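You operate a simulated robot arm through the tools that you are given. There is no shell and no other tool. Be economical: measure what you need, move in short steps, check, and stop when the job is done.

You run a simulated robot arm. Do the job below in one go: nothing can be reset, and whatever is moved stays where it is left.

JOB
Clamp the bar marked 62 and sand the tarnish off its end.
Fine: it goes in the clamp block and stays clamped; sand with the blue block and put that back.
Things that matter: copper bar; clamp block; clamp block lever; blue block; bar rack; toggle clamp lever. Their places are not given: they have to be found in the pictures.

It is judged by the outcome, as a careful person would: the job done as asked, and still so three seconds after it is handed in. It fails if anything else is knocked over, pushed out of place, dropped, spilled or broken.

ROBOT AND FRAMES
A 7-joint arm with a two-finger parallel gripper, fixed in place. Base frame: the origin is at the foot of the arm, x ahead of it, y to its left, z up; the work surface is at about z = 0. Lengths are in mm, angles in rad, forces in N, time in s.
With the tool pointing down near the work surface it reaches from about 240 to 620 mm from the base axis. Its first joint turns from -1.152 to 1.152 rad. Payload 2.6 kg.
The TCP is the grasp point between the finger pads, 30 mm short of the fingertips. In the tool frame z runs along the fingers and y along their closing line. The gripper opens to 94 mm. The fingers are 28 mm wide and 10 mm thick; the gripper's body (50 by 96 mm) begins 55 mm behind the TCP.
Orientation is told as [roll, pitch, yaw] about the base's x, y, z axes, in that order, counted from this pose: with the fingers straight down and closing along the base's y, the tool's x points along the base's -x, its y along +y and its z along -z.

CONTROLS
- The arm moves only by the tool arm_command. Its argument "steps" is a list of rows, each a list of 7 numbers: the turn, a rotation vector about the tool's x, y, z in rad, then the shift along the tool's x, y, z in m, then the gripper command, from -1 (shut) to 1 (fully open), values between in proportion. In form: [[rx, ry, rz, dx, dy, dz, gripper], ...]. A call has 1 to 8 rows; each row is the pose to reach, as a shift and turn from the pose commanded when the call began, along the tool's axes at that moment. Each row takes 0.2 s and may step no farther than 50 mm and 0.15 rad from the row before; otherwise, or with a gripper value out of range, the whole call is refused. Where a pose cannot be reached the arm comes as near as it can. A force on the tool above 70 N (or 10 N above the force at the start of the call, whichever is more), or a blocked arm, ends the call early, and 0.2 s more pass. Each finger travels about 72 mm/s and halts on what it meets, pressing with about 23 N; the grip force reading is that of the motor and also rises with nothing between the fingers. The clock runs only during rows and for 0.2 s after the last one: add rows that repeat a pose to give the fingers time. It gives the time, the measured TCP pose, the force on the tool (base axes), the opening and the grip force at its end, in the units of the frame above (readings bear some noise).
- Cameras (640 x 400 px; columns grow to the right, rows downward): "scene" is fixed at [51.6, 457.4, 559.4]; the picture's right is [-0.50, -0.86, 0.00], its down [-0.60, 0.35, -0.72] and it looks along [0.62, -0.36, -0.70] (base axes); focal length 214 px, centre (320, 200). "wrist" rides on the gripper at [76, 14, -102] in the tool frame; the picture's right is [-0.18, 0.98, 0.00], its down [-0.75, -0.14, -0.64] and it looks along [-0.63, -0.12, 0.77] (tool axes); focal length 243 px, centre (320, 200).
- snapshot(camera): a new picture of that camera. No time passes.
- pixel_to_xyz(camera, pixels): for up to 12 pixels [column, row] of the newest picture of that camera ("zoom" is the newest enlarged one), the place [x, y, z] in the base frame of the surface seen there, good to about 3 mm, but the place of the scene camera against the robot may be out by one fixed shift of up to 12 mm in any direction. No time passes.
- zoom(camera, box): a new picture of the part [left, top, right, bottom] of that camera's present view, enlarged. No time passes.
- close_job(): hands the job in; it is judged then, once.

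Go step by step. Measure first, check grasps and placings, and put right what went wrong. The budget is 80 turns and 46 pictures, counting those below and the enlarged ones. Unless the task says otherwise, let go and move clear before handing in, and close with one line.

The tools are called after "Request:" as name(argument=value, ...) on one line, values as JSON. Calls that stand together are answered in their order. arm_command: Moves the arm, as the interface text tells. Its arguments: {"type":"object","properties":{"steps":{"type":"array"}},"required":["steps"]} The other tools are called the same way: snapshot (camera) takes a picture; pixel_to_xyz (camera, pixels) gives the place of the surface under pixels of a picture; zoom (camera, box) takes an enlarged picture of a part of a camera's view; close_job () hands the job in.

At the start:

```text
clock: 0.0
ee_pos: [313.0, 181.2, 414.7]
orientation: [-0.001, -0.001, -0.001]
wrist_force: [1.2, 0.2, -0.1]
gripper_width: 94.0
finger_force: 0.0
```

scene: 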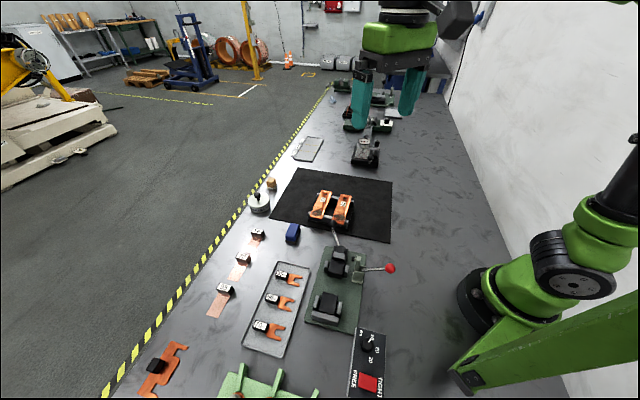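
wrist: 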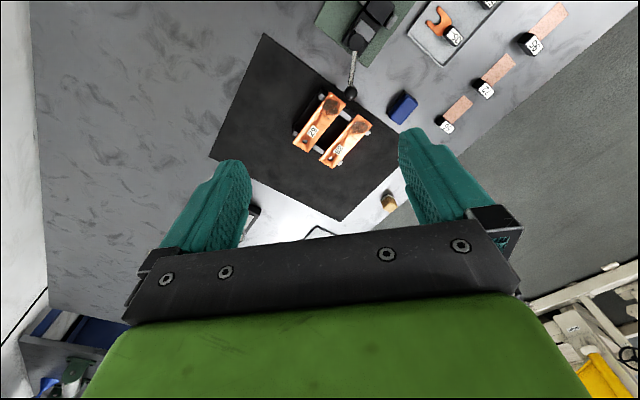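

The scene shows two copper bars on a rack at about (330,208), a blue block at (293,233) and a green clamp block at (335,285). I'll zoom in to read the marks.

Request:
zoom(camera="scene", box=[270, 170, 410, 258])

Request:
zoom(camera="scene", box=[230, 220, 420, 340])

Request:
zoom(camera="wrist", box=[270, 0, 430, 180])

```text
4.55 times, centred on (340, 214) of scene
```

zoom: 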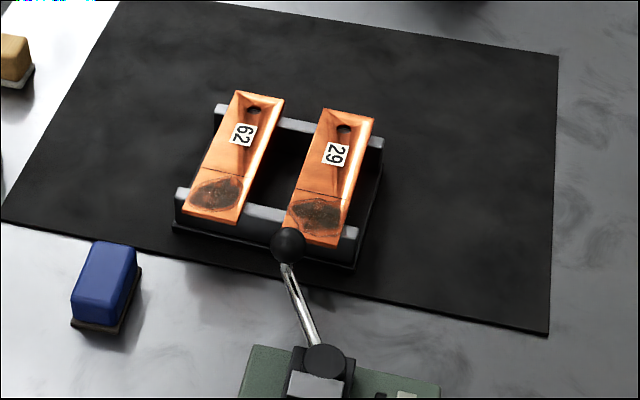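

```text
3.33 times, centred on (325, 280) of scene
```

zoom: 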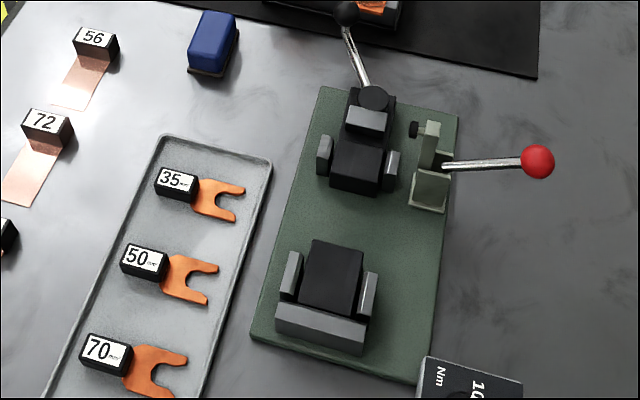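

```text
2.22 times, centred on (350, 90) of wrist
```

zoom: 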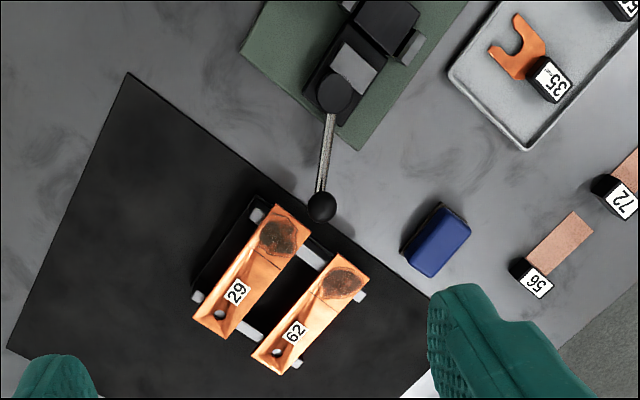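

The left bar reads 62 and the right one 29, but turned half round each would read as the other. I need a close look at the labels and the fixtures, so I'll measure the layout first.

Request:
snapshot(camera="scene")

Request:
pixel_to_xyz(camera="scene", pixels=[[322, 200], [316, 213], [345, 203], [339, 217], [293, 230], [333, 223], [340, 262], [326, 305], [390, 268], [362, 268], [318, 180], [380, 225]])

Request:
pixel_to_xyz(camera="wrist", pixels=[[313, 131], [329, 105], [340, 150], [356, 126], [403, 105], [350, 93], [358, 42], [374, 10], [335, 165], [312, 150], [300, 200], [384, 112]])

```text
40 pictures are left
```

scene: 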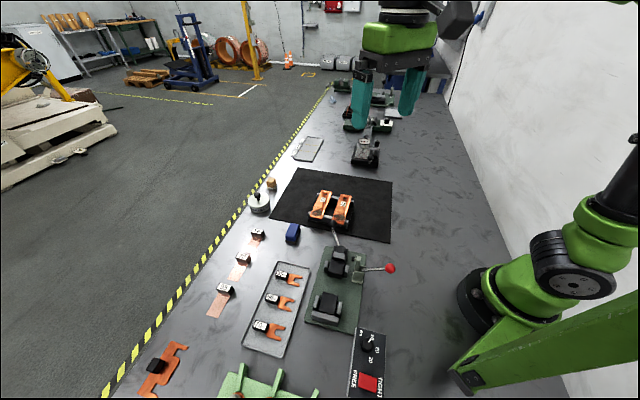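

```text
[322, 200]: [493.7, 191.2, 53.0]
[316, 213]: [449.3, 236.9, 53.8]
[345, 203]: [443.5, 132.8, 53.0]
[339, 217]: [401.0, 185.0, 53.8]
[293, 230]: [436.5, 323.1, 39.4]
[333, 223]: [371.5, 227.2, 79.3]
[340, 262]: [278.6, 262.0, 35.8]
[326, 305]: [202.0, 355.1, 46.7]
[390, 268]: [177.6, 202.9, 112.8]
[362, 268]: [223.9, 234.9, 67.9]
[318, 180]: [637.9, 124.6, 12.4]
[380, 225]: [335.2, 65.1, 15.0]
```

```text
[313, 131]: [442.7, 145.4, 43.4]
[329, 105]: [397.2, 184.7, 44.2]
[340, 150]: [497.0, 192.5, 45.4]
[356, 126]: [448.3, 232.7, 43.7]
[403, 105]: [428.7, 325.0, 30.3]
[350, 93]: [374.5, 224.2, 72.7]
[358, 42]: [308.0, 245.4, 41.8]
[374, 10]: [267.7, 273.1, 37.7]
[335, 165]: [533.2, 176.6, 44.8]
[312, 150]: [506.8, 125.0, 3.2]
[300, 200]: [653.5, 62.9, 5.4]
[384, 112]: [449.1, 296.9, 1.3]
```

The wrist camera puts the bar tops at about z = 44. I'll go down to about z = 200 to read the labels and look at the fixtures closely.

Request:
arm_command(steps=[[0, 0, 0, -0.005, 0, 0.043, 1], [0, 0, 0, -0.01, 0, 0.086, 1], [0, 0, 0, -0.015, 0, 0.129, 1], [0, 0, 0, -0.02, 0, 0.172, 1], [0, 0, 0, -0.02, 0, 0.215, 1], [0, 0, 0, -0.02, 0, 0.215, 1]])

Request:
snapshot(camera="wrist")

```text
clock: 1.4
ee_pos: [331.7, 181.0, 198.0]
orientation: [-0.001, 0.0, -0.001]
wrist_force: [-0.1, 0.4, -0.3]
gripper_width: 94.0
finger_force: 0.1
```

```text
39 pictures are left
```

wrist: 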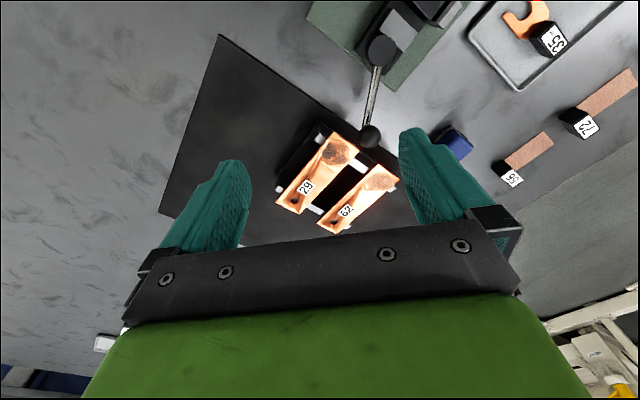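

Request:
zoom(camera="wrist", box=[270, 120, 410, 240])

Request:
zoom(camera="scene", box=[305, 185, 361, 220])

```text
3.33 times, centred on (340, 180) of wrist
```

zoom: 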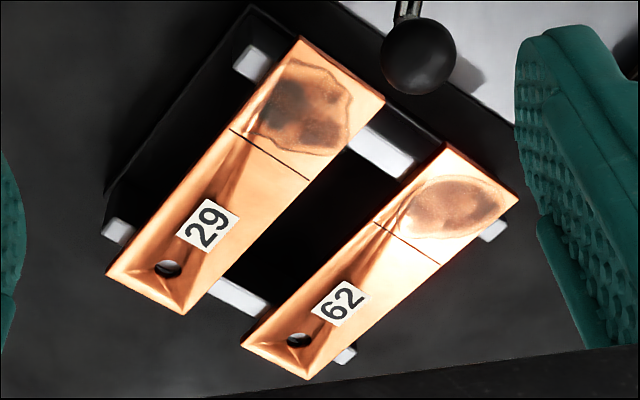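

```text
11.43 times, centred on (333, 202) of scene
```

zoom: 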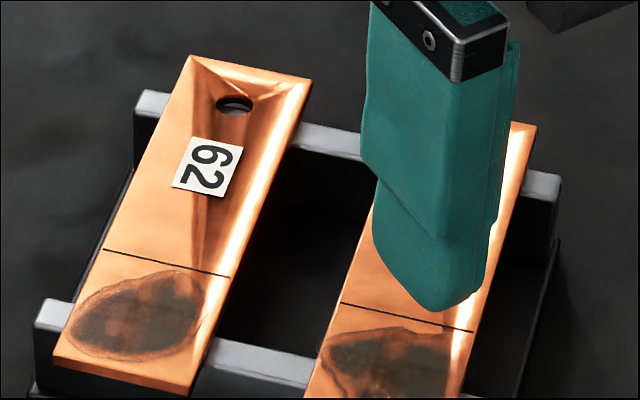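

The 2 has its curve on top and its foot at the bottom, so the reading is unambiguous: the +y bar is 62. Next I'll look at the green fixture.

Request:
zoom(camera="scene", box=[300, 228, 404, 293])

Request:
zoom(camera="scene", box=[290, 270, 394, 335])

Request:
zoom(camera="scene", box=[320, 70, 420, 175])

```text
6.15 times, centred on (352, 260) of scene
```

zoom: 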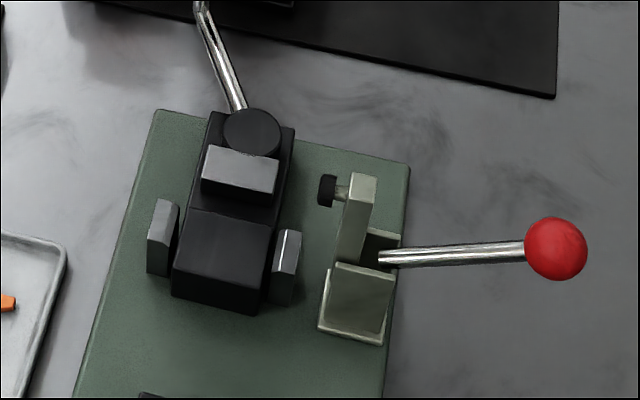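

```text
6.15 times, centred on (342, 302) of scene
```

zoom: 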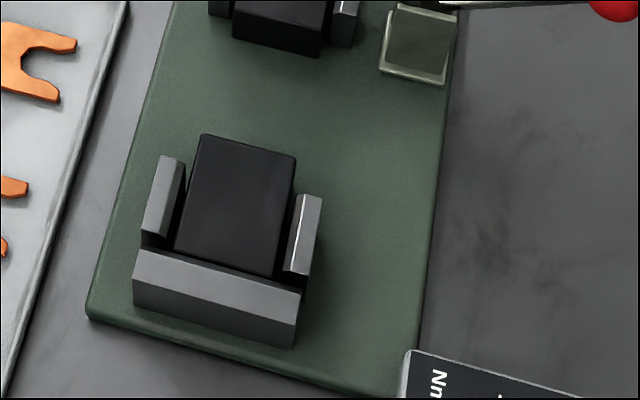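

```text
3.81 times, centred on (370, 122) of scene
```

zoom: 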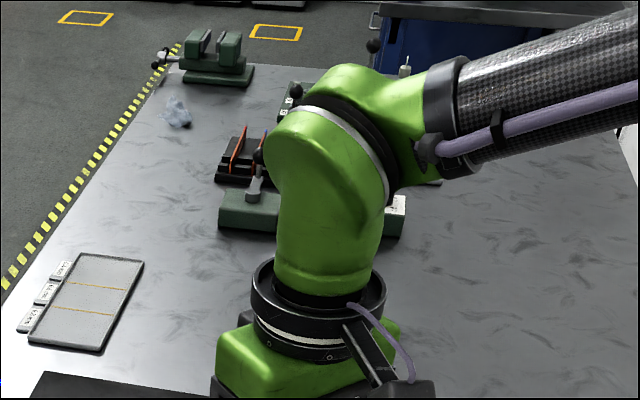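

There is more hardware at the far end of the table, near (365,150) and (385,125), hidden behind the arm. I'll move the arm aside and look.

Request:
arm_command(steps=[[0, 0, 0, 0, -0.03, -0.04, 1], [0, 0, 0, 0, -0.06, -0.08, 1], [0, 0, 0, 0, -0.09, -0.12, 1], [0, 0, 0, 0, -0.12, -0.16, 1], [0, 0, 0, 0, -0.16, -0.18, 1], [0, 0, 0, 0, -0.2, -0.2, 1], [0, 0, 0, 0, -0.24, -0.2, 1], [0, 0, 0, 0, -0.28, -0.2, 1]])

Request:
snapshot(camera="wrist")

Request:
snapshot(camera="scene")

```text
clock: 3.2
ee_pos: [334.2, -98.0, 403.0]
orientation: [0.0, -0.001, 0.003]
wrist_force: [-0.2, -1.0, -0.4]
gripper_width: 94.1
finger_force: 0.1
```

```text
33 pictures are left
```

wrist: 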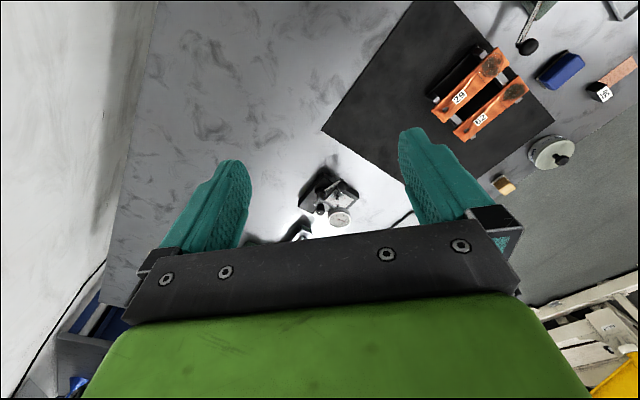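

```text
32 pictures are left
```

scene: 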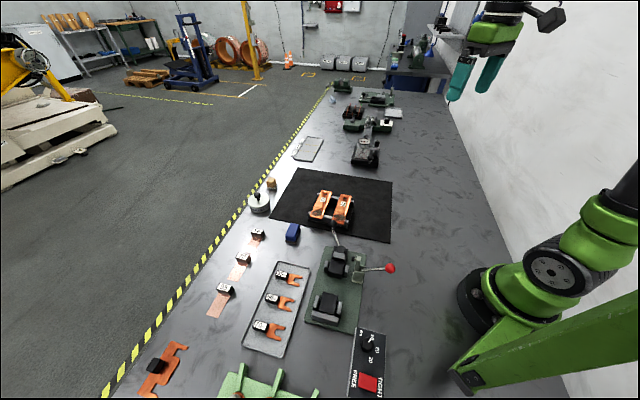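

Request:
zoom(camera="scene", box=[325, 75, 415, 170])

Request:
pixel_to_xyz(camera="scene", pixels=[[365, 155], [375, 127], [353, 125], [355, 112], [385, 122], [352, 265], [348, 280], [345, 268], [352, 268], [337, 255], [331, 300], [318, 320]])

```text
4.21 times, centred on (370, 122) of scene
```

zoom: 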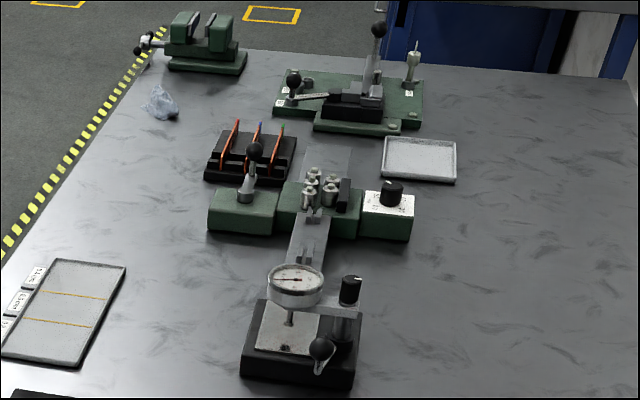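

```text
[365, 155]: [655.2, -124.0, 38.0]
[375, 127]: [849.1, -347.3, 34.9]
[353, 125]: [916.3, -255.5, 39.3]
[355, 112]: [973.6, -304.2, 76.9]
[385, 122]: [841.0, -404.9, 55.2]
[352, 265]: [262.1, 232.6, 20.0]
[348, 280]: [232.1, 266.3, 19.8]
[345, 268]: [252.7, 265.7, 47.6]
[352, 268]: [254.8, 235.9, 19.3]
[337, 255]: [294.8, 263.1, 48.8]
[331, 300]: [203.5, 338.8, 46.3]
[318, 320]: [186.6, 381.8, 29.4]
```

The far fixtures are out of reach, so the clamp block must be the black one at about (265,262) with the black-knob lever. I'll turn the wrist camera round to look down on that fixture.

Request:
arm_command(steps=[[0, 0, -0.15, 0.007, 0.026, 0.019, 1], [0, 0, -0.3, 0.014, 0.052, 0.038, 1], [0, 0, -0.45, 0.021, 0.078, 0.057, 1], [0, 0, -0.6, 0.028, 0.104, 0.076, 1], [0, 0, -0.75, 0.035, 0.13, 0.095, 1], [0, 0, -0.9, 0.042, 0.156, 0.114, 1], [0, 0, -1.05, 0.049, 0.182, 0.133, 1], [0, 0, -1.2, 0.055, 0.209, 0.153, 1]])

Request:
arm_command(steps=[[0, 0, -0.15, 0, 0, 0, 1], [0, 0, -0.3, 0, 0, 0, 1], [0, 0, -0.45, 0, 0, 0, 1], [0, 0, -0.6, 0, 0, 0, 1]])

Request:
snapshot(camera="wrist")

```text
clock: 5.0
ee_pos: [278.2, 106.8, 244.3]
orientation: [0.001, -0.002, 1.202]
wrist_force: [0.6, 0.0, 0.8]
gripper_width: 94.1
finger_force: 0.0
```

```text
clock: 6.0
ee_pos: [278.1, 108.3, 247.5]
orientation: [0.0, 0.0, 1.806]
wrist_force: [-0.4, 0.3, 0.1]
gripper_width: 94.1
finger_force: 0.1
```

```text
30 pictures are left
```

wrist: 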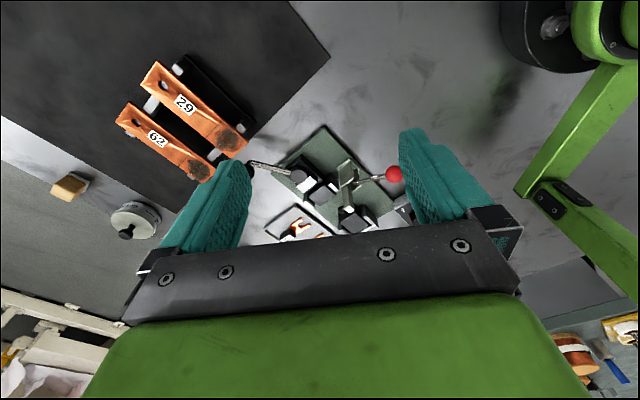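

From this side the labels look swapped, so I'll zoom in on the digit shapes, and on the fixture as well.

Request:
zoom(camera="wrist", box=[140, 80, 204, 160])

Request:
zoom(camera="wrist", box=[240, 120, 412, 242])

Request:
zoom(camera="scene", box=[312, 188, 356, 216])

```text
5.00 times, centred on (172, 120) of wrist
```

zoom: 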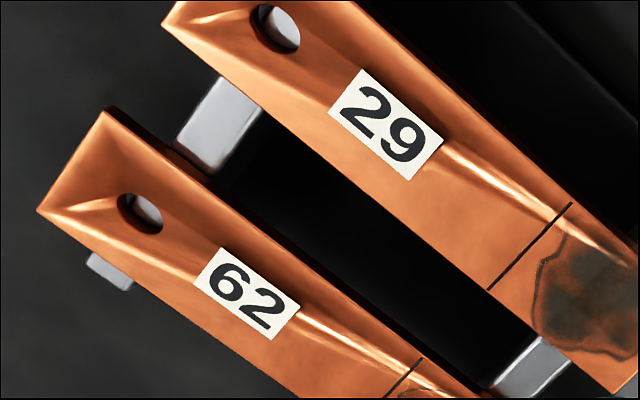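

```text
3.28 times, centred on (326, 181) of wrist
```

zoom: 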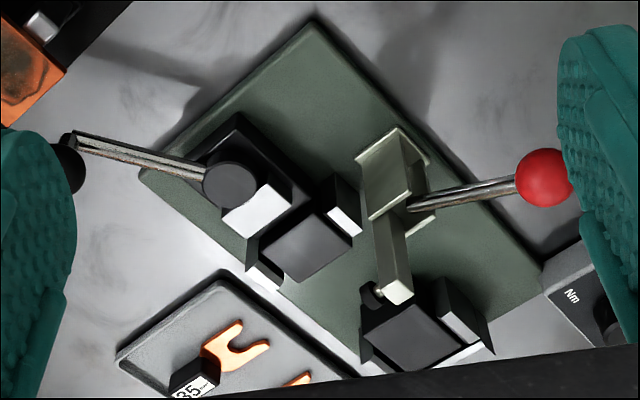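

```text
14.29 times, centred on (334, 202) of scene
```

zoom: 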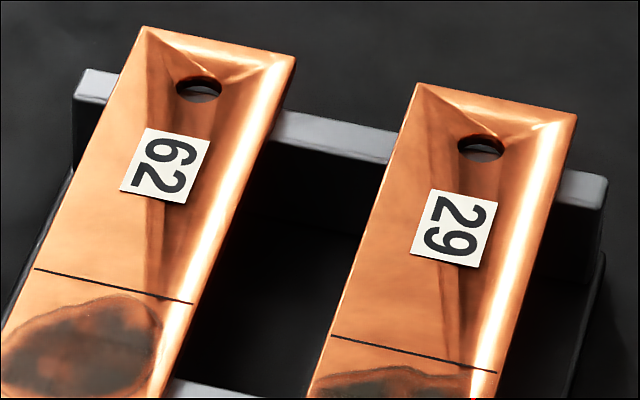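

The enlarged labels confirm it: 62 is the +y bar. I'll now measure the clamp block's features with the wrist camera.

Request:
pixel_to_xyz(camera="wrist", pixels=[[320, 184], [334, 193], [321, 203], [310, 194.5], [322, 194], [306, 184], [312, 176], [298.6, 176.4], [301, 157], [352, 225], [347, 211], [249, 169.5]])

Request:
pixel_to_xyz(camera="wrist", pixels=[[330, 180], [307, 200], [324, 127], [272, 172.5], [154, 64], [145, 105], [130, 113], [118, 121], [212, 178], [202, 182], [187, 170], [395, 174]])

Request:
zoom(camera="wrist", box=[280, 140, 350, 215])

```text
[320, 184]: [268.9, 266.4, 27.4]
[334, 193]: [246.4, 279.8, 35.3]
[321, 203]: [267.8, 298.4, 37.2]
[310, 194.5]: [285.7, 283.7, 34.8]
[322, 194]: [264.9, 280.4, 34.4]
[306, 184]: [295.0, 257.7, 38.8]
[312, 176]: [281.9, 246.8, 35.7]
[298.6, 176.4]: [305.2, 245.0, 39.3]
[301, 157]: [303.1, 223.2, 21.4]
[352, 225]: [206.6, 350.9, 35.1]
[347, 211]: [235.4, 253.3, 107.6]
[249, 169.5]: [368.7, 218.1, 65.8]
```

```text
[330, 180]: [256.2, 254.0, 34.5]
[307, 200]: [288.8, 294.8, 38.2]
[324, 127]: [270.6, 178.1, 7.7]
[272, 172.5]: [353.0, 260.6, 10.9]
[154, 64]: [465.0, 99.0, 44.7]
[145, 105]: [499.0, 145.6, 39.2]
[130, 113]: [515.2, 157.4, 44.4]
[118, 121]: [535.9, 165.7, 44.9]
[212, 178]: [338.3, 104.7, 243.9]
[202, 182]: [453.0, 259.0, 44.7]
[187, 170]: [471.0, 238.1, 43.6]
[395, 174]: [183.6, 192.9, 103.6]
```

```text
5.33 times, centred on (315, 178) of wrist
```

zoom: 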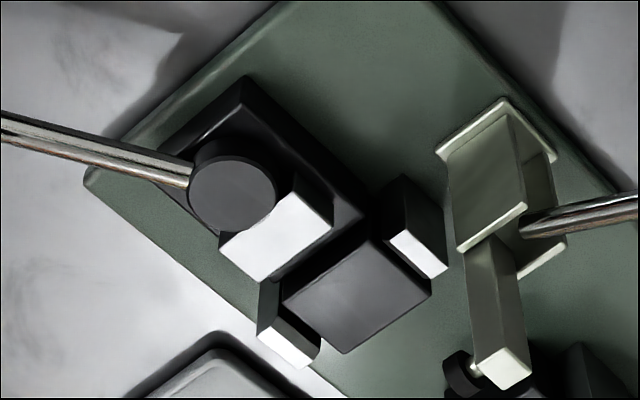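

The seat is a pair of pads at about z = 35, with cheeks, a fixed grey stop at the near end and a cam-driven grey jaw at the lever end. I'll move the camera over it for a fuller, more accurate look.

Request:
arm_command(steps=[[0, 0, 0, -0.04, -0.004, -0.005, 1], [0, 0, 0, -0.08, -0.008, -0.01, 1], [0, 0, 0, -0.08, -0.008, -0.01, 1]])

Request:
snapshot(camera="wrist")

Request:
zoom(camera="wrist", box=[250, 70, 410, 170])

```text
clock: 6.8
ee_pos: [265.4, 189.8, 258.2]
orientation: [0.001, -0.001, 1.801]
wrist_force: [-0.6, 0.3, -0.2]
gripper_width: 94.0
finger_force: 0.1
```

```text
25 pictures are left
```

wrist: 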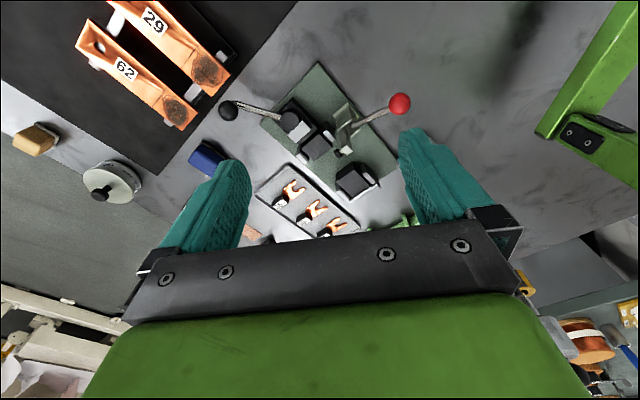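

```text
4.00 times, centred on (330, 120) of wrist
```

zoom: 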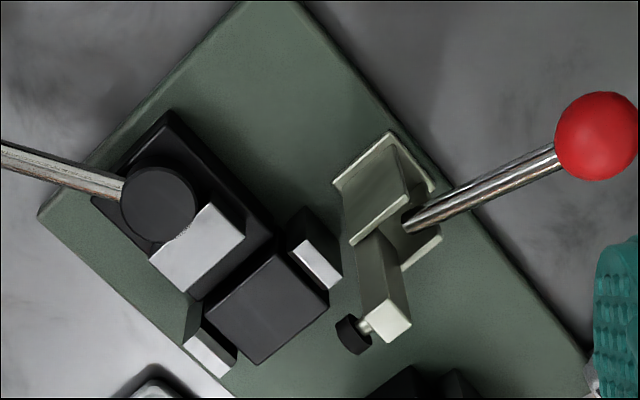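

Request:
pixel_to_xyz(camera="zoom", pixels=[[277, 258], [209, 309], [322, 300], [256, 359], [154, 259], [209, 211], [240, 238], [195, 291], [297, 252], [195, 345], [160, 200], [352, 335]])

Request:
zoom(camera="wrist", box=[310, 140, 406, 200])

Request:
pixel_to_xyz(camera="wrist", pixels=[[228, 110], [250, 112], [282, 117], [399, 104], [350, 140], [338, 150], [209, 155], [196, 148], [206, 165], [187, 118], [167, 125], [92, 28]])

```text
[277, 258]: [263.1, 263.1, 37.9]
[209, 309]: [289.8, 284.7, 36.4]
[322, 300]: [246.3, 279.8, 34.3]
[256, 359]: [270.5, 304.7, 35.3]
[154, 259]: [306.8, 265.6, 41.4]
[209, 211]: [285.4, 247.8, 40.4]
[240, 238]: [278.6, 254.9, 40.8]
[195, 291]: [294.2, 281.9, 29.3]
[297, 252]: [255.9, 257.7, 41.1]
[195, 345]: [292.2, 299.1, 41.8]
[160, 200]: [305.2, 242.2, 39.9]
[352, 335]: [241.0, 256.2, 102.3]
```

```text
6.67 times, centred on (358, 170) of wrist
```

zoom: 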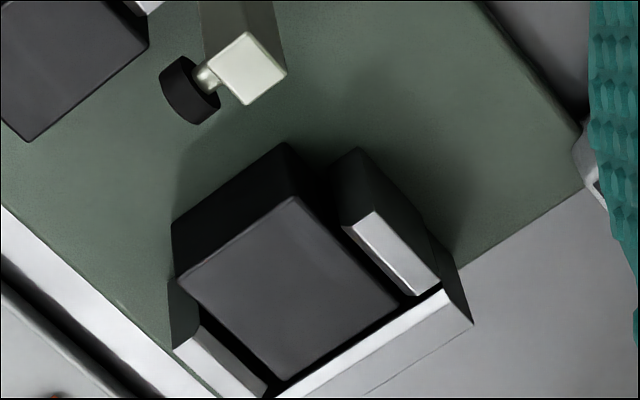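

```text
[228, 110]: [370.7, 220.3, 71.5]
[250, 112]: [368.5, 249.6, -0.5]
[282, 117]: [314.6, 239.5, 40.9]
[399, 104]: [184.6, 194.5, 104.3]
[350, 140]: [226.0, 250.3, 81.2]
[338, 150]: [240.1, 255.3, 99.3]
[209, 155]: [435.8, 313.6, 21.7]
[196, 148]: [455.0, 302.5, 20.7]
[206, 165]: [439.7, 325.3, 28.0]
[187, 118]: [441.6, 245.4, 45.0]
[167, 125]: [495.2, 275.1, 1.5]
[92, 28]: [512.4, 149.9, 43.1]
```

Request:
pixel_to_xyz(camera="zoom", pixels=[[291, 203], [185, 283], [390, 302], [281, 374], [440, 298], [310, 388], [458, 312], [365, 218], [350, 232], [408, 290], [196, 340], [260, 392]])

```text
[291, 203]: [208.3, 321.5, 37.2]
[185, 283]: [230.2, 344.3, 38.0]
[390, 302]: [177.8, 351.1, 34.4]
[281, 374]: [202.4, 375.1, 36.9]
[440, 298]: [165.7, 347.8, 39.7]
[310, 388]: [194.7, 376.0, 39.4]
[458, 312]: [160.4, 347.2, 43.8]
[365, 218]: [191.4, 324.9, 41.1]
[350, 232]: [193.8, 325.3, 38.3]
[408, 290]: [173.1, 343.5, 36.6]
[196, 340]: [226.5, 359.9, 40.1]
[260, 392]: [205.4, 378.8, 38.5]
```

The fixture axis runs along (-0.70, 0.714), with the jaw face about 145 mm from the stop. I'll check the bar's exact ends and the rack depth under it.

Request:
zoom(camera="wrist", box=[66, 0, 242, 135])

```text
2.96 times, centred on (154, 68) of wrist
```

zoom: 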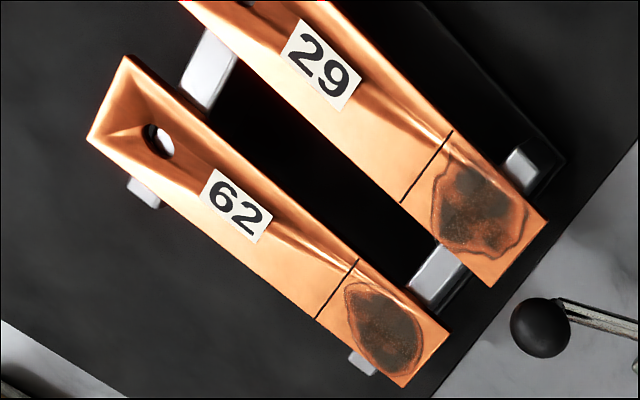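

Request:
pixel_to_xyz(camera="zoom", pixels=[[125, 62], [94, 135], [443, 331], [404, 380], [352, 265], [320, 314], [290, 180], [210, 70], [440, 275], [160, 240], [330, 215], [490, 278]])

```text
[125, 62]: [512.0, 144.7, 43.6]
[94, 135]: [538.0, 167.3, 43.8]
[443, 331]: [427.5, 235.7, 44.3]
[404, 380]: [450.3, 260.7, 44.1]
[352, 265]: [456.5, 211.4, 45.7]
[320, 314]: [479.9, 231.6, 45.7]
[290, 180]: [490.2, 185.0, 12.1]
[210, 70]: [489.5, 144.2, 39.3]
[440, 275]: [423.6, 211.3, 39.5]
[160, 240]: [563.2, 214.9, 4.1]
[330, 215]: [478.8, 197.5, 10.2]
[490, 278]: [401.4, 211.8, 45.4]
```

The bar centre is about (480,202), length about 128, at 45°, with the rack floor at z of about 11 and room for the fingers on both sides. I'll hover over the bar with yaw 2.35.

Request:
arm_command(steps=[[0, 0, -0.092, 0.0073, -0.0361, 0.0, 0.28], [0, 0, -0.184, 0.0147, -0.0722, 0.02, 0.28], [0, 0, -0.275, 0.022, -0.1083, 0.045, 0.28], [0, 0, -0.367, 0.0293, -0.1444, 0.07, 0.28], [0, 0, -0.458, 0.0367, -0.1805, 0.095, 0.28], [0, 0, -0.55, 0.044, -0.2166, 0.118, 0.28], [0, 0, -0.55, 0.044, -0.2166, 0.118, 0.28]])

Request:
snapshot(camera="wrist")

```text
clock: 8.4
ee_pos: [490.3, 199.5, 140.1]
orientation: [0.001, 0.001, 2.352]
wrist_force: [0.6, 0.6, 0.4]
gripper_width: 60.0
finger_force: 0.1
```

```text
21 pictures are left
```

wrist: 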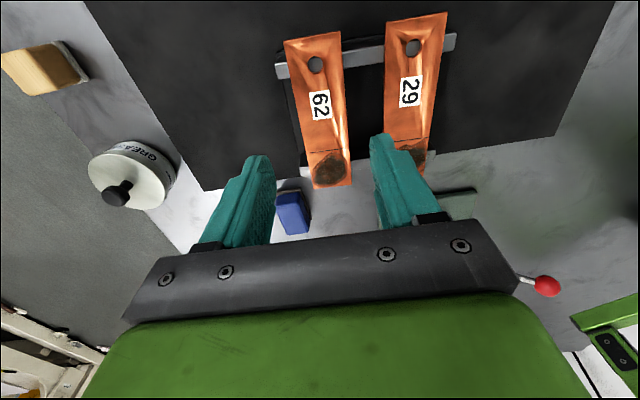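

Both bars are clear here: 62 runs from (312,38) to (333,187), centred below the fingers. I'll measure its corners.

Request:
pixel_to_xyz(camera="wrist", pixels=[[287, 44], [337, 36], [316, 185], [350, 182], [297, 100], [345, 95], [308, 150], [347, 148], [310, 170], [348, 165], [290, 198], [388, 120]])

```text
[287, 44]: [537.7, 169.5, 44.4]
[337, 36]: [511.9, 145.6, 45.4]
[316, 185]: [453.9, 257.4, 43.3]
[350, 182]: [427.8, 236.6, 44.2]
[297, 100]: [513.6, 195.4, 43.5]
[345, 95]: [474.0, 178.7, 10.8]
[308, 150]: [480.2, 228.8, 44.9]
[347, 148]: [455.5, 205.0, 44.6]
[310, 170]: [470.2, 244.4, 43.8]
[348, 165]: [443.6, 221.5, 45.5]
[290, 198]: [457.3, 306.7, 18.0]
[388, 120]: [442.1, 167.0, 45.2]
```

The bar centre is (482.8,202.3) with yaw about 2.33. I'll shift 3.6 mm, go down to TCP z = 51 and close on it.

Request:
arm_command(steps=[[0, 0, 0.02, 0, 0.0036, 0.03, 0.28], [0, 0, 0.02, 0, 0.0036, 0.06, 0.28], [0, 0, 0.02, 0, 0.0036, 0.08, 0.28], [0, 0, 0.02, 0, 0.0036, 0.089, 0.28], [0, 0, 0.02, 0, 0.0036, 0.089, 0.28]])

Request:
snapshot(camera="wrist")

```text
clock: 9.6
ee_pos: [484.6, 194.7, 49.1]
orientation: [0.0, -0.001, 2.329]
wrist_force: [-0.5, -0.3, 0.3]
gripper_width: 60.3
finger_force: 0.0
```

```text
20 pictures are left
```

wrist: 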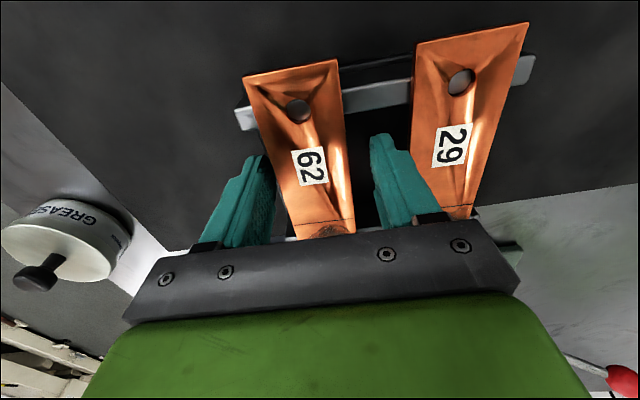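

The fingers straddle bar 62 with clear room on both sides, so I'll close.

Request:
arm_command(steps=[[0, 0, 0, 0, 0, 0, -0.3], [0, 0, 0, 0, 0, 0, -0.6], [0, 0, 0, 0, 0, 0, -1], [0, 0, 0, 0, 0, 0, -1]])

Request:
arm_command(steps=[[0, 0, 0, 0, 0, -0.02, -1], [0, 0, 0, 0, 0, -0.06, -1], [0, 0, 0, 0, 0, -0.1, -1], [0, 0, 0, 0, 0, -0.1, -1]])

Request:
snapshot(camera="wrist")

```text
clock: 10.6
ee_pos: [486.2, 193.6, 50.7]
orientation: [0.0, 0.001, 2.33]
wrist_force: [0.2, 0.5, -0.3]
gripper_width: 39.5
finger_force: 23.0
```

```text
clock: 11.6
ee_pos: [486.2, 194.8, 151.2]
orientation: [0.0, 0.001, 2.331]
wrist_force: [0.1, 0.0, -2.3]
gripper_width: 39.6
finger_force: 23.3
```

```text
19 pictures are left
```

wrist: 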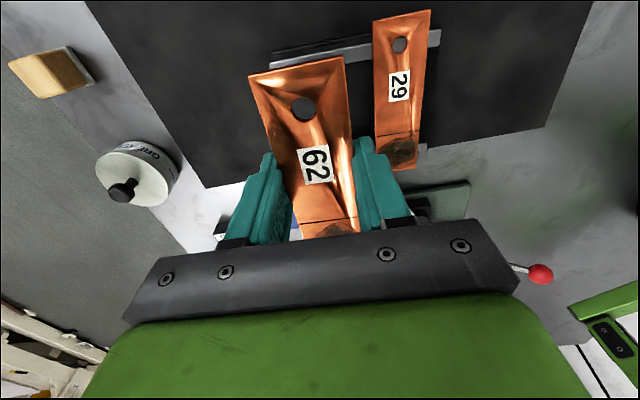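

The bar is held and lifted. I'll measure how it sits in the grip.

Request:
pixel_to_xyz(camera="wrist", pixels=[[253, 78], [343, 60], [302, 228], [355, 222], [276, 150], [347, 120], [297, 72], [302, 222], [354, 216], [328, 232], [268, 130], [349, 150]])

```text
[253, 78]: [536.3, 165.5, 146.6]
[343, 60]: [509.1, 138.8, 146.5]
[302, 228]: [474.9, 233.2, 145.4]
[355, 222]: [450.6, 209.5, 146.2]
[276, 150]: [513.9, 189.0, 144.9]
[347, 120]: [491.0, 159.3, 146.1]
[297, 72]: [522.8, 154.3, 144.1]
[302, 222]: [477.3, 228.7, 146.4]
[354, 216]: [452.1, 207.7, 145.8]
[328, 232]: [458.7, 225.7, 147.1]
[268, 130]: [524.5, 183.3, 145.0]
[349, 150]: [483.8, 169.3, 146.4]
```

The bar is 38 wide, square in the pads, with the hole end about 56 mm from the TCP. I'll carry it to hover above the seat at TCP (237,315).

Request:
arm_command(steps=[[0, 0, 0, -0.0369, 0.014, -0.005, -1], [0, 0, 0, -0.0738, 0.028, -0.01, -1], [0, 0, 0, -0.1107, 0.042, -0.01, -1], [0, 0, 0, -0.1476, 0.056, -0.01, -1], [0, 0, 0, -0.1845, 0.07, -0.01, -1], [0, 0, 0, -0.2214, 0.084, -0.01, -1], [0, 0, -0.009, -0.2583, 0.0979, -0.005, -1], [0, 0, -0.009, -0.2583, 0.0979, 0.0, -1]])

Request:
snapshot(camera="wrist")

```text
clock: 13.4
ee_pos: [238.2, 314.4, 149.4]
orientation: [0.001, -0.001, 2.339]
wrist_force: [-0.4, 0.7, -1.7]
gripper_width: 39.6
finger_force: 22.9
```

```text
18 pictures are left
```

wrist: 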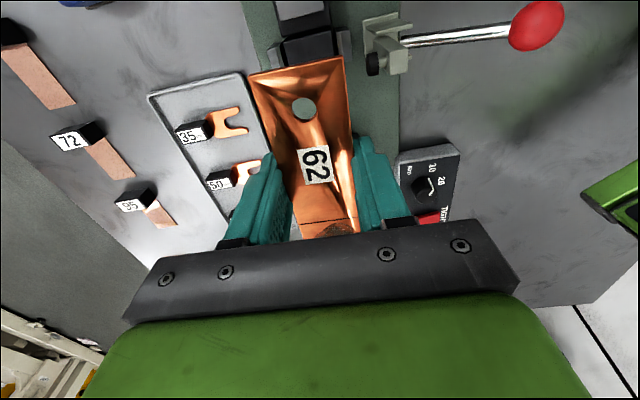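

The bar lines up over the block; far pad and cheeks show at about (310,45). I'll measure them from here.

Request:
zoom(camera="wrist", box=[250, 0, 378, 80])

```text
5.00 times, centred on (314, 40) of wrist
```

zoom: 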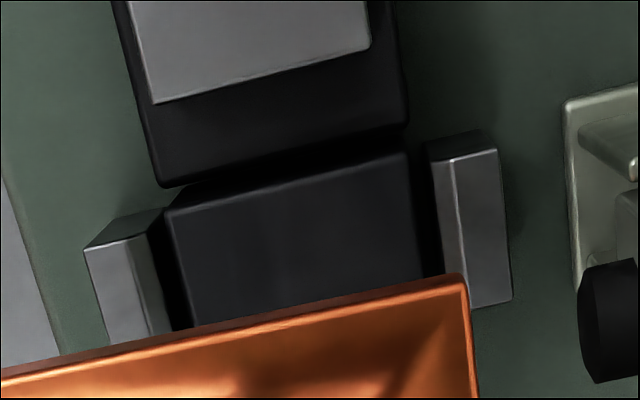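

Request:
pixel_to_xyz(camera="zoom", pixels=[[448, 175], [456, 240], [150, 250], [163, 310], [180, 220], [400, 165], [415, 260], [195, 310], [165, 98], [362, 45], [460, 290], [30, 375]])

```text
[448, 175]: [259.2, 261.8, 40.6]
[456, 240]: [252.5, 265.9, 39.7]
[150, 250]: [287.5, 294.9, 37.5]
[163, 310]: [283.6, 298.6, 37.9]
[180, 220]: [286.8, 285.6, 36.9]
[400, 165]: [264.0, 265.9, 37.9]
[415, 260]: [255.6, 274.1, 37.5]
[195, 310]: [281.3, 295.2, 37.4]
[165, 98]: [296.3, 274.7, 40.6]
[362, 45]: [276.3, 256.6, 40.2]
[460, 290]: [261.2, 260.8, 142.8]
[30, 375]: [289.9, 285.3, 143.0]
```

Relative to the cheeks the bar is 1.7 mm off centre and about 0.02 rad out. I'll correct that and descend to just above the pads.

Request:
arm_command(steps=[[0, 0, -0.018, -0.001, -0.0017, 0.03, -1], [0, 0, -0.018, -0.001, -0.0017, 0.06, -1], [0, 0, -0.018, -0.001, -0.0017, 0.08, -1], [0, 0, -0.018, -0.001, -0.0017, 0.092, -1], [0, 0, -0.018, -0.001, -0.0017, 0.092, -1]])

Request:
snapshot(camera="wrist")

Request:
zoom(camera="scene", box=[285, 235, 405, 335])

```text
clock: 14.6
ee_pos: [238.0, 315.8, 57.5]
orientation: [0.0, 0.0, 2.359]
wrist_force: [0.1, -0.1, -2.0]
gripper_width: 39.8
finger_force: 23.0
```

```text
16 pictures are left
```

wrist: 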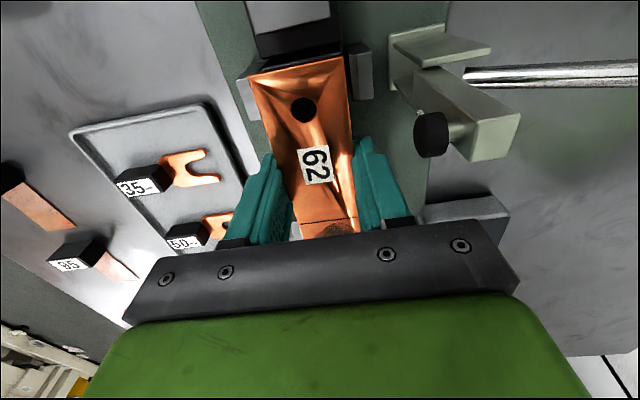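

```text
4.00 times, centred on (345, 285) of scene
```

zoom: 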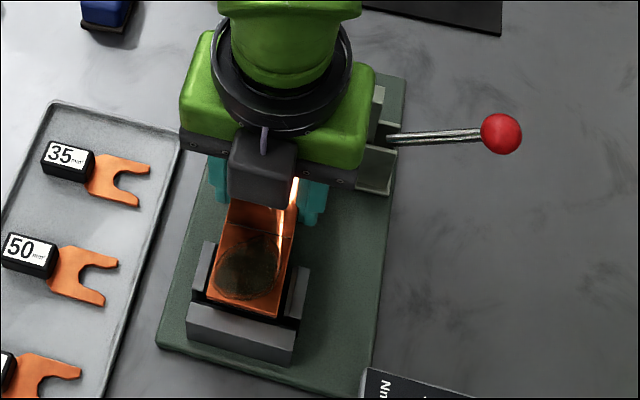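

The bar sits neatly between both cheek pairs and just short of the stop. I'll lower it the last few millimetres.

Request:
arm_command(steps=[[0, 0, 0, 0, 0, 0.004, -1], [0, 0, 0, 0, 0, 0.006, -1], [0, 0, 0, 0, 0, 0.008, -1], [0, 0, 0, 0, 0, 0.008, -1]])

```text
clock: 15.6
ee_pos: [238.3, 315.7, 51.4]
orientation: [-0.001, 0.001, 2.357]
wrist_force: [-0.2, -1.5, -2.4]
gripper_width: 39.7
finger_force: 23.1
```

Request:
arm_command(steps=[[0, 0, 0, 0, 0, 0.001, -1], [0, 0, 0, 0, 0, 0.002, -1], [0, 0, 0, 0, 0, 0.003, -1], [0, 0, 0, 0, 0, 0.003, -1]])

```text
clock: 16.6
ee_pos: [237.3, 315.3, 48.1]
orientation: [-0.002, 0.003, 2.357]
wrist_force: [1.7, -10.7, 19.6]
gripper_width: 39.7
finger_force: 23.2
```

Contact shows (Fz 19.6), so the bar is on the pads. I'll ease off, open a little and rise.

Request:
arm_command(steps=[[0, 0, 0, 0, 0, -0.0015, -1], [0, 0, 0, 0, 0, -0.0015, -0.1], [0, 0, 0, 0, 0, -0.0015, 0.15], [0, 0, 0, 0, 0, -0.0015, 0.15], [0, 0, 0, 0, 0, -0.03, 0.15], [0, 0, 0, 0, 0, -0.07, 0.15], [0, 0, 0, 0, 0, -0.11, 0.15]])

Request:
snapshot(camera="wrist")

```text
clock: 18.2
ee_pos: [239.2, 320.3, 155.4]
orientation: [0.0, 0.0, 2.358]
wrist_force: [-0.6, -0.7, -0.2]
gripper_width: 54.1
finger_force: 0.0
```

```text
14 pictures are left
```

wrist: 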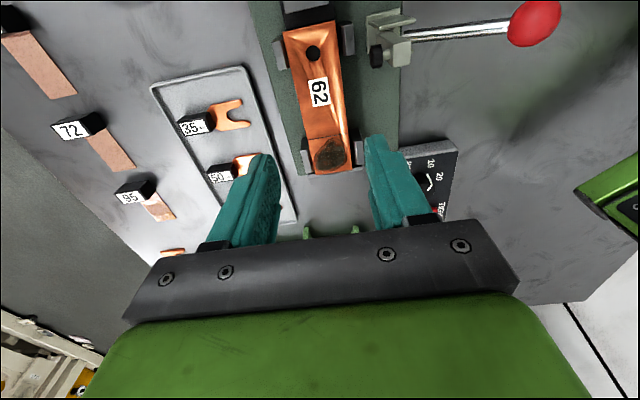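

Bar 62 is seated on both pads between the cheeks. Next is the lever: I'll hover over its ball with the fingers set to straddle it.

Request:
arm_command(steps=[[0, 0, -0.12, 0.041, -0.0057, 0, 0.0], [0, 0, -0.24, 0.082, -0.0114, 0, 0.0], [0, 0, -0.36, 0.123, -0.017, 0, 0.0], [0, 0, -0.47, 0.1634, -0.0229, 0, 0.0], [0, 0, -0.47, 0.1634, -0.0229, 0, 0.0]])

Request:
snapshot(camera="wrist")

```text
clock: 19.4
ee_pos: [372.4, 219.0, 158.3]
orientation: [-0.001, 0.001, 2.83]
wrist_force: [-0.1, 0.3, -0.8]
gripper_width: 47.4
finger_force: 0.0
```

```text
13 pictures are left
```

wrist: 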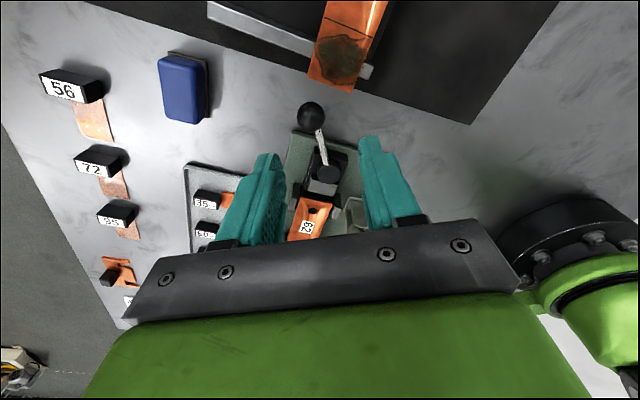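

Request:
pixel_to_xyz(camera="wrist", pixels=[[311, 117], [328, 174], [321, 145], [307, 108], [300, 117], [322, 117], [311, 128], [365, 75], [308, 77], [325, 188], [165, 60], [185, 120]])

Request:
zoom(camera="wrist", box=[270, 90, 380, 245])

```text
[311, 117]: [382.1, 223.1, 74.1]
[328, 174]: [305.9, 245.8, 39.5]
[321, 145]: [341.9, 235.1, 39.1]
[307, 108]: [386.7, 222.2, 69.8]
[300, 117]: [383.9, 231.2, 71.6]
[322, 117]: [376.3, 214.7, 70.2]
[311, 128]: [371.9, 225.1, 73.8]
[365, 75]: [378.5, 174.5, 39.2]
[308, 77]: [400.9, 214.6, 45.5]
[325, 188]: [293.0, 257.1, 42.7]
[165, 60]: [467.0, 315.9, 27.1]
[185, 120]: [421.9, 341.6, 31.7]
```

```text
2.58 times, centred on (325, 168) of wrist
```

zoom: 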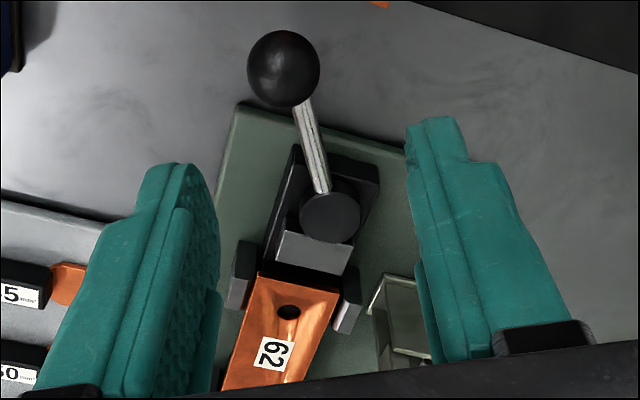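

The ball centre is about (378,223,64) and the pivot (305,245). I'll lower over the ball, keeping the fingertips above bar 29, and close on it.

Request:
arm_command(steps=[[0, 0, 0, 0.0041, -0.0055, 0.03, 0.0], [0, 0, 0, 0.0041, -0.0055, 0.06, 0.0], [0, 0, 0, 0.0041, -0.0055, 0.077, 0.0], [0, 0, 0, 0.0041, -0.0055, 0.077, -0.4], [0, 0, 0, 0.0041, -0.0055, 0.077, -0.8], [0, 0, 0, 0.0041, -0.0055, 0.077, -0.8]])

```text
clock: 20.8
ee_pos: [379.1, 225.6, 81.3]
orientation: [-0.011, 0.004, 2.836]
wrist_force: [17.1, 35.5, -13.9]
gripper_width: 23.4
finger_force: 45.2
```

The ball is gripped. I'll try swinging the lever a little counter-clockwise and watch the force.

Request:
arm_command(steps=[[0, 0, -0.05, -0.0001, -0.0038, 0, -0.8], [0, 0, -0.1, -0.0004, -0.0076, 0, -0.8], [0, 0, -0.15, -0.0009, -0.0114, 0, -0.8], [0, 0, -0.2, -0.0015, -0.0151, 0, -0.8]])

```text
clock: 21.8
ee_pos: [380.6, 232.8, 80.7]
orientation: [0.003, 0.005, 3.027]
wrist_force: [13.3, -5.6, 14.8]
gripper_width: 23.4
finger_force: 45.2
```

Request:
arm_command(steps=[[0, 0, -0.08, -0.0002, -0.0061, 0, -0.8], [0, 0, -0.16, -0.001, -0.0121, 0, -0.8], [0, 0, -0.24, -0.0022, -0.0181, 0, -0.8], [0, 0, -0.32, -0.0039, -0.0239, 0, -0.8]])

Request:
zoom(camera="scene", box=[290, 190, 400, 300])

```text
clock: 22.8
ee_pos: [379.3, 260.7, 79.9]
orientation: [-0.002, 0.009, -2.932]
wrist_force: [28.4, 5.1, -7.7]
gripper_width: 23.5
finger_force: 45.0
```

```text
3.64 times, centred on (345, 245) of scene
```

zoom: 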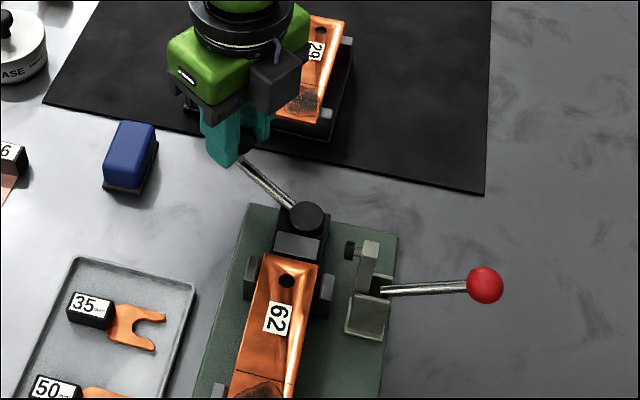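

The lever swings freely counter-clockwise; it has turned about 0.5 rad. I'll continue on the arc.

Request:
arm_command(steps=[[0, 0, -0.1, 0.0006, -0.0076, 0, -0.8], [0, 0, -0.2, 0.0, -0.0151, 0, -0.8], [0, 0, -0.3, -0.0014, -0.0225, 0, -0.8], [0, 0, -0.4, -0.004, -0.0296, 0, -0.8], [0, 0, -0.5, -0.0073, -0.0364, 0, -0.8]])

```text
clock: 24.0
ee_pos: [359.7, 294.5, 81.8]
orientation: [-0.001, -0.001, -2.433]
wrist_force: [2.7, -0.6, 19.1]
gripper_width: 23.3
finger_force: 44.8
```

Request:
arm_command(steps=[[0, 0, -0.1, -0.0004, -0.0076, 0, -0.8], [0, 0, -0.2, -0.0015, -0.0151, 0, -0.8], [0, 0, -0.3, -0.0034, -0.0225, 0, -0.8], [0, 0, -0.4, -0.006, -0.0296, 0, -0.8], [0, 0, -0.5, -0.0093, -0.0364, 0, -0.8]])

Request:
zoom(camera="scene", box=[290, 190, 400, 300])

```text
clock: 25.2
ee_pos: [359.0, 295.3, 80.8]
orientation: [0.004, -0.004, -2.342]
wrist_force: [6.7, -35.2, 16.7]
gripper_width: 23.2
finger_force: 45.3
out of reach, approached as far as the arm can: row 2, 3, 4, 5
```

```text
3.64 times, centred on (345, 245) of scene
```

zoom: 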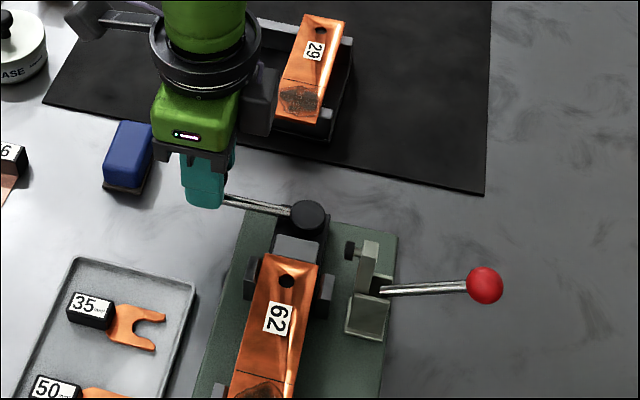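

The wrist yaw limit stopped the turn, not the lever. I'll continue by translation only and let the ball swivel in the pads.

Request:
arm_command(steps=[[0, 0, 0, -0.0004, -0.0076, 0, -0.8], [0, 0, 0, -0.0015, -0.0151, 0, -0.8], [0, 0, 0, -0.0034, -0.0225, 0, -0.8], [0, 0, 0, -0.0034, -0.0225, 0, -0.8]])

```text
clock: 25.8
ee_pos: [359.3, 295.6, 80.2]
orientation: [0.024, -0.005, -2.365]
wrist_force: [-0.6, -3.1, 2.2]
gripper_width: 23.1
finger_force: 45.0
stopped in row 2: the force on the tool passed its limit (the readings are from after the stop); the commanded pose is now the measured one
```

The force limit was reached with no motion, so the lever is probably at its end stop, about 60° round. I'll let go, rise and look.

Request:
arm_command(steps=[[0, 0, 0, 0, 0, 0, -0.4], [0, 0, 0, 0, 0, 0, 0.0], [0, 0, 0, 0, 0, 0, 0.0], [0, 0, 0.05, 0, 0, -0.03, 0.0], [0, 0, 0.1, 0, 0, -0.07, 0.0], [0, 0, 0.2, 0.0, 0, -0.11, 0.0]])

Request:
snapshot(camera="wrist")

Request:
zoom(camera="scene", box=[300, 225, 380, 275])

```text
clock: 27.2
ee_pos: [359.6, 299.4, 190.7]
orientation: [0.022, 0.001, -2.563]
wrist_force: [-0.2, -0.4, 0.3]
gripper_width: 46.9
finger_force: 0.1
```

```text
9 pictures are left
```

wrist: 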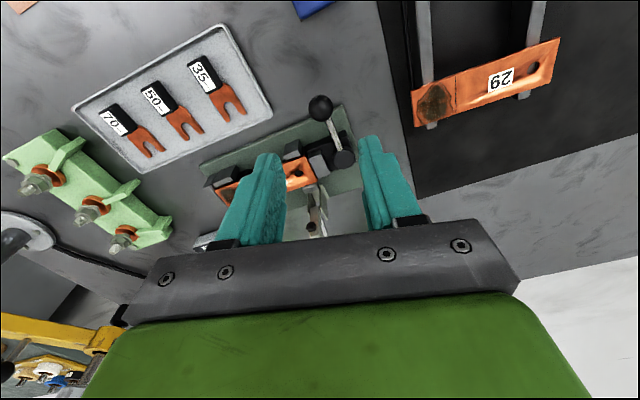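

```text
8.00 times, centred on (340, 250) of scene
```

zoom: 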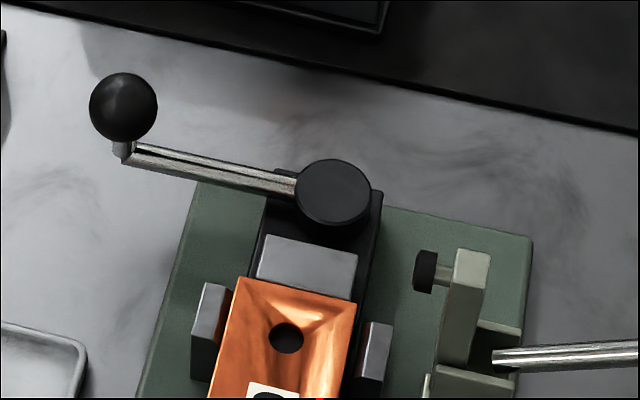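

The jaw seems to have advanced to the bar. I'll measure the jaw and bar end positions in this zoom, plus fresh ones from the wrist.

Request:
pixel_to_xyz(camera="zoom", pixels=[[265, 276], [350, 296], [268, 240], [352, 258], [243, 284], [350, 308], [333, 185], [285, 338], [122, 95], [205, 290], [380, 330], [310, 275]])

Request:
pixel_to_xyz(camera="wrist", pixels=[[319, 108], [320, 162], [308, 176], [296, 178], [345, 158], [310, 165], [222, 195], [318, 175]])

```text
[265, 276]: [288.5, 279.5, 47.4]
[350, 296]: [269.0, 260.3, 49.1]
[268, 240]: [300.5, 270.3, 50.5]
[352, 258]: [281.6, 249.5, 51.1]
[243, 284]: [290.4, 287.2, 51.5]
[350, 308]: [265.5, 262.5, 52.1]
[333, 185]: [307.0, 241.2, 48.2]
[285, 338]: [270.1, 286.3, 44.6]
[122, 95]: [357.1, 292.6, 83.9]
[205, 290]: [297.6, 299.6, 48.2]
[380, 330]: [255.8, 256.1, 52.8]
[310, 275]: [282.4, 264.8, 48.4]
```

```text
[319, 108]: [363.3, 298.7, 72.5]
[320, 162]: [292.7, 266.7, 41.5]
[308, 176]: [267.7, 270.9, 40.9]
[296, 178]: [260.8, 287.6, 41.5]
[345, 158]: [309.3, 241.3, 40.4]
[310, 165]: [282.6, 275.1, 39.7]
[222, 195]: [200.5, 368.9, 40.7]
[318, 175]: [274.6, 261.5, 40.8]
```

The jaw face now sits at the bar's hole end. I need to see whether the other end is hard against the stop.

Request:
zoom(camera="scene", box=[300, 270, 364, 326])

```text
7.14 times, centred on (332, 298) of scene
```

zoom: 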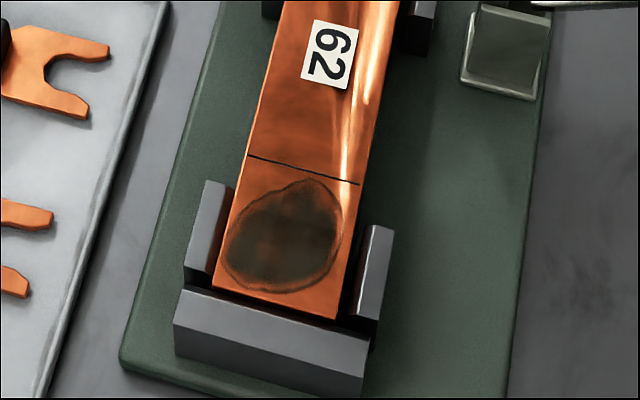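

Request:
pixel_to_xyz(camera="zoom", pixels=[[220, 284], [330, 312], [190, 296], [360, 340], [185, 318], [350, 360], [250, 297], [255, 160], [352, 181], [270, 240], [218, 200], [372, 245]])

```text
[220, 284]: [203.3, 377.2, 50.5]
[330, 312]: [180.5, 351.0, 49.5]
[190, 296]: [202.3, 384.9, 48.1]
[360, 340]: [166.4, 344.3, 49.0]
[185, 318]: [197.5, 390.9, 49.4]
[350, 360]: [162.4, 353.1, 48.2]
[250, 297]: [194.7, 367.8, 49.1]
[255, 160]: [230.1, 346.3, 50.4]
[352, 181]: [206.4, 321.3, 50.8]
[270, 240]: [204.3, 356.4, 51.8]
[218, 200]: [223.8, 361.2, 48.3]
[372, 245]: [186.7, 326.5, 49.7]
```

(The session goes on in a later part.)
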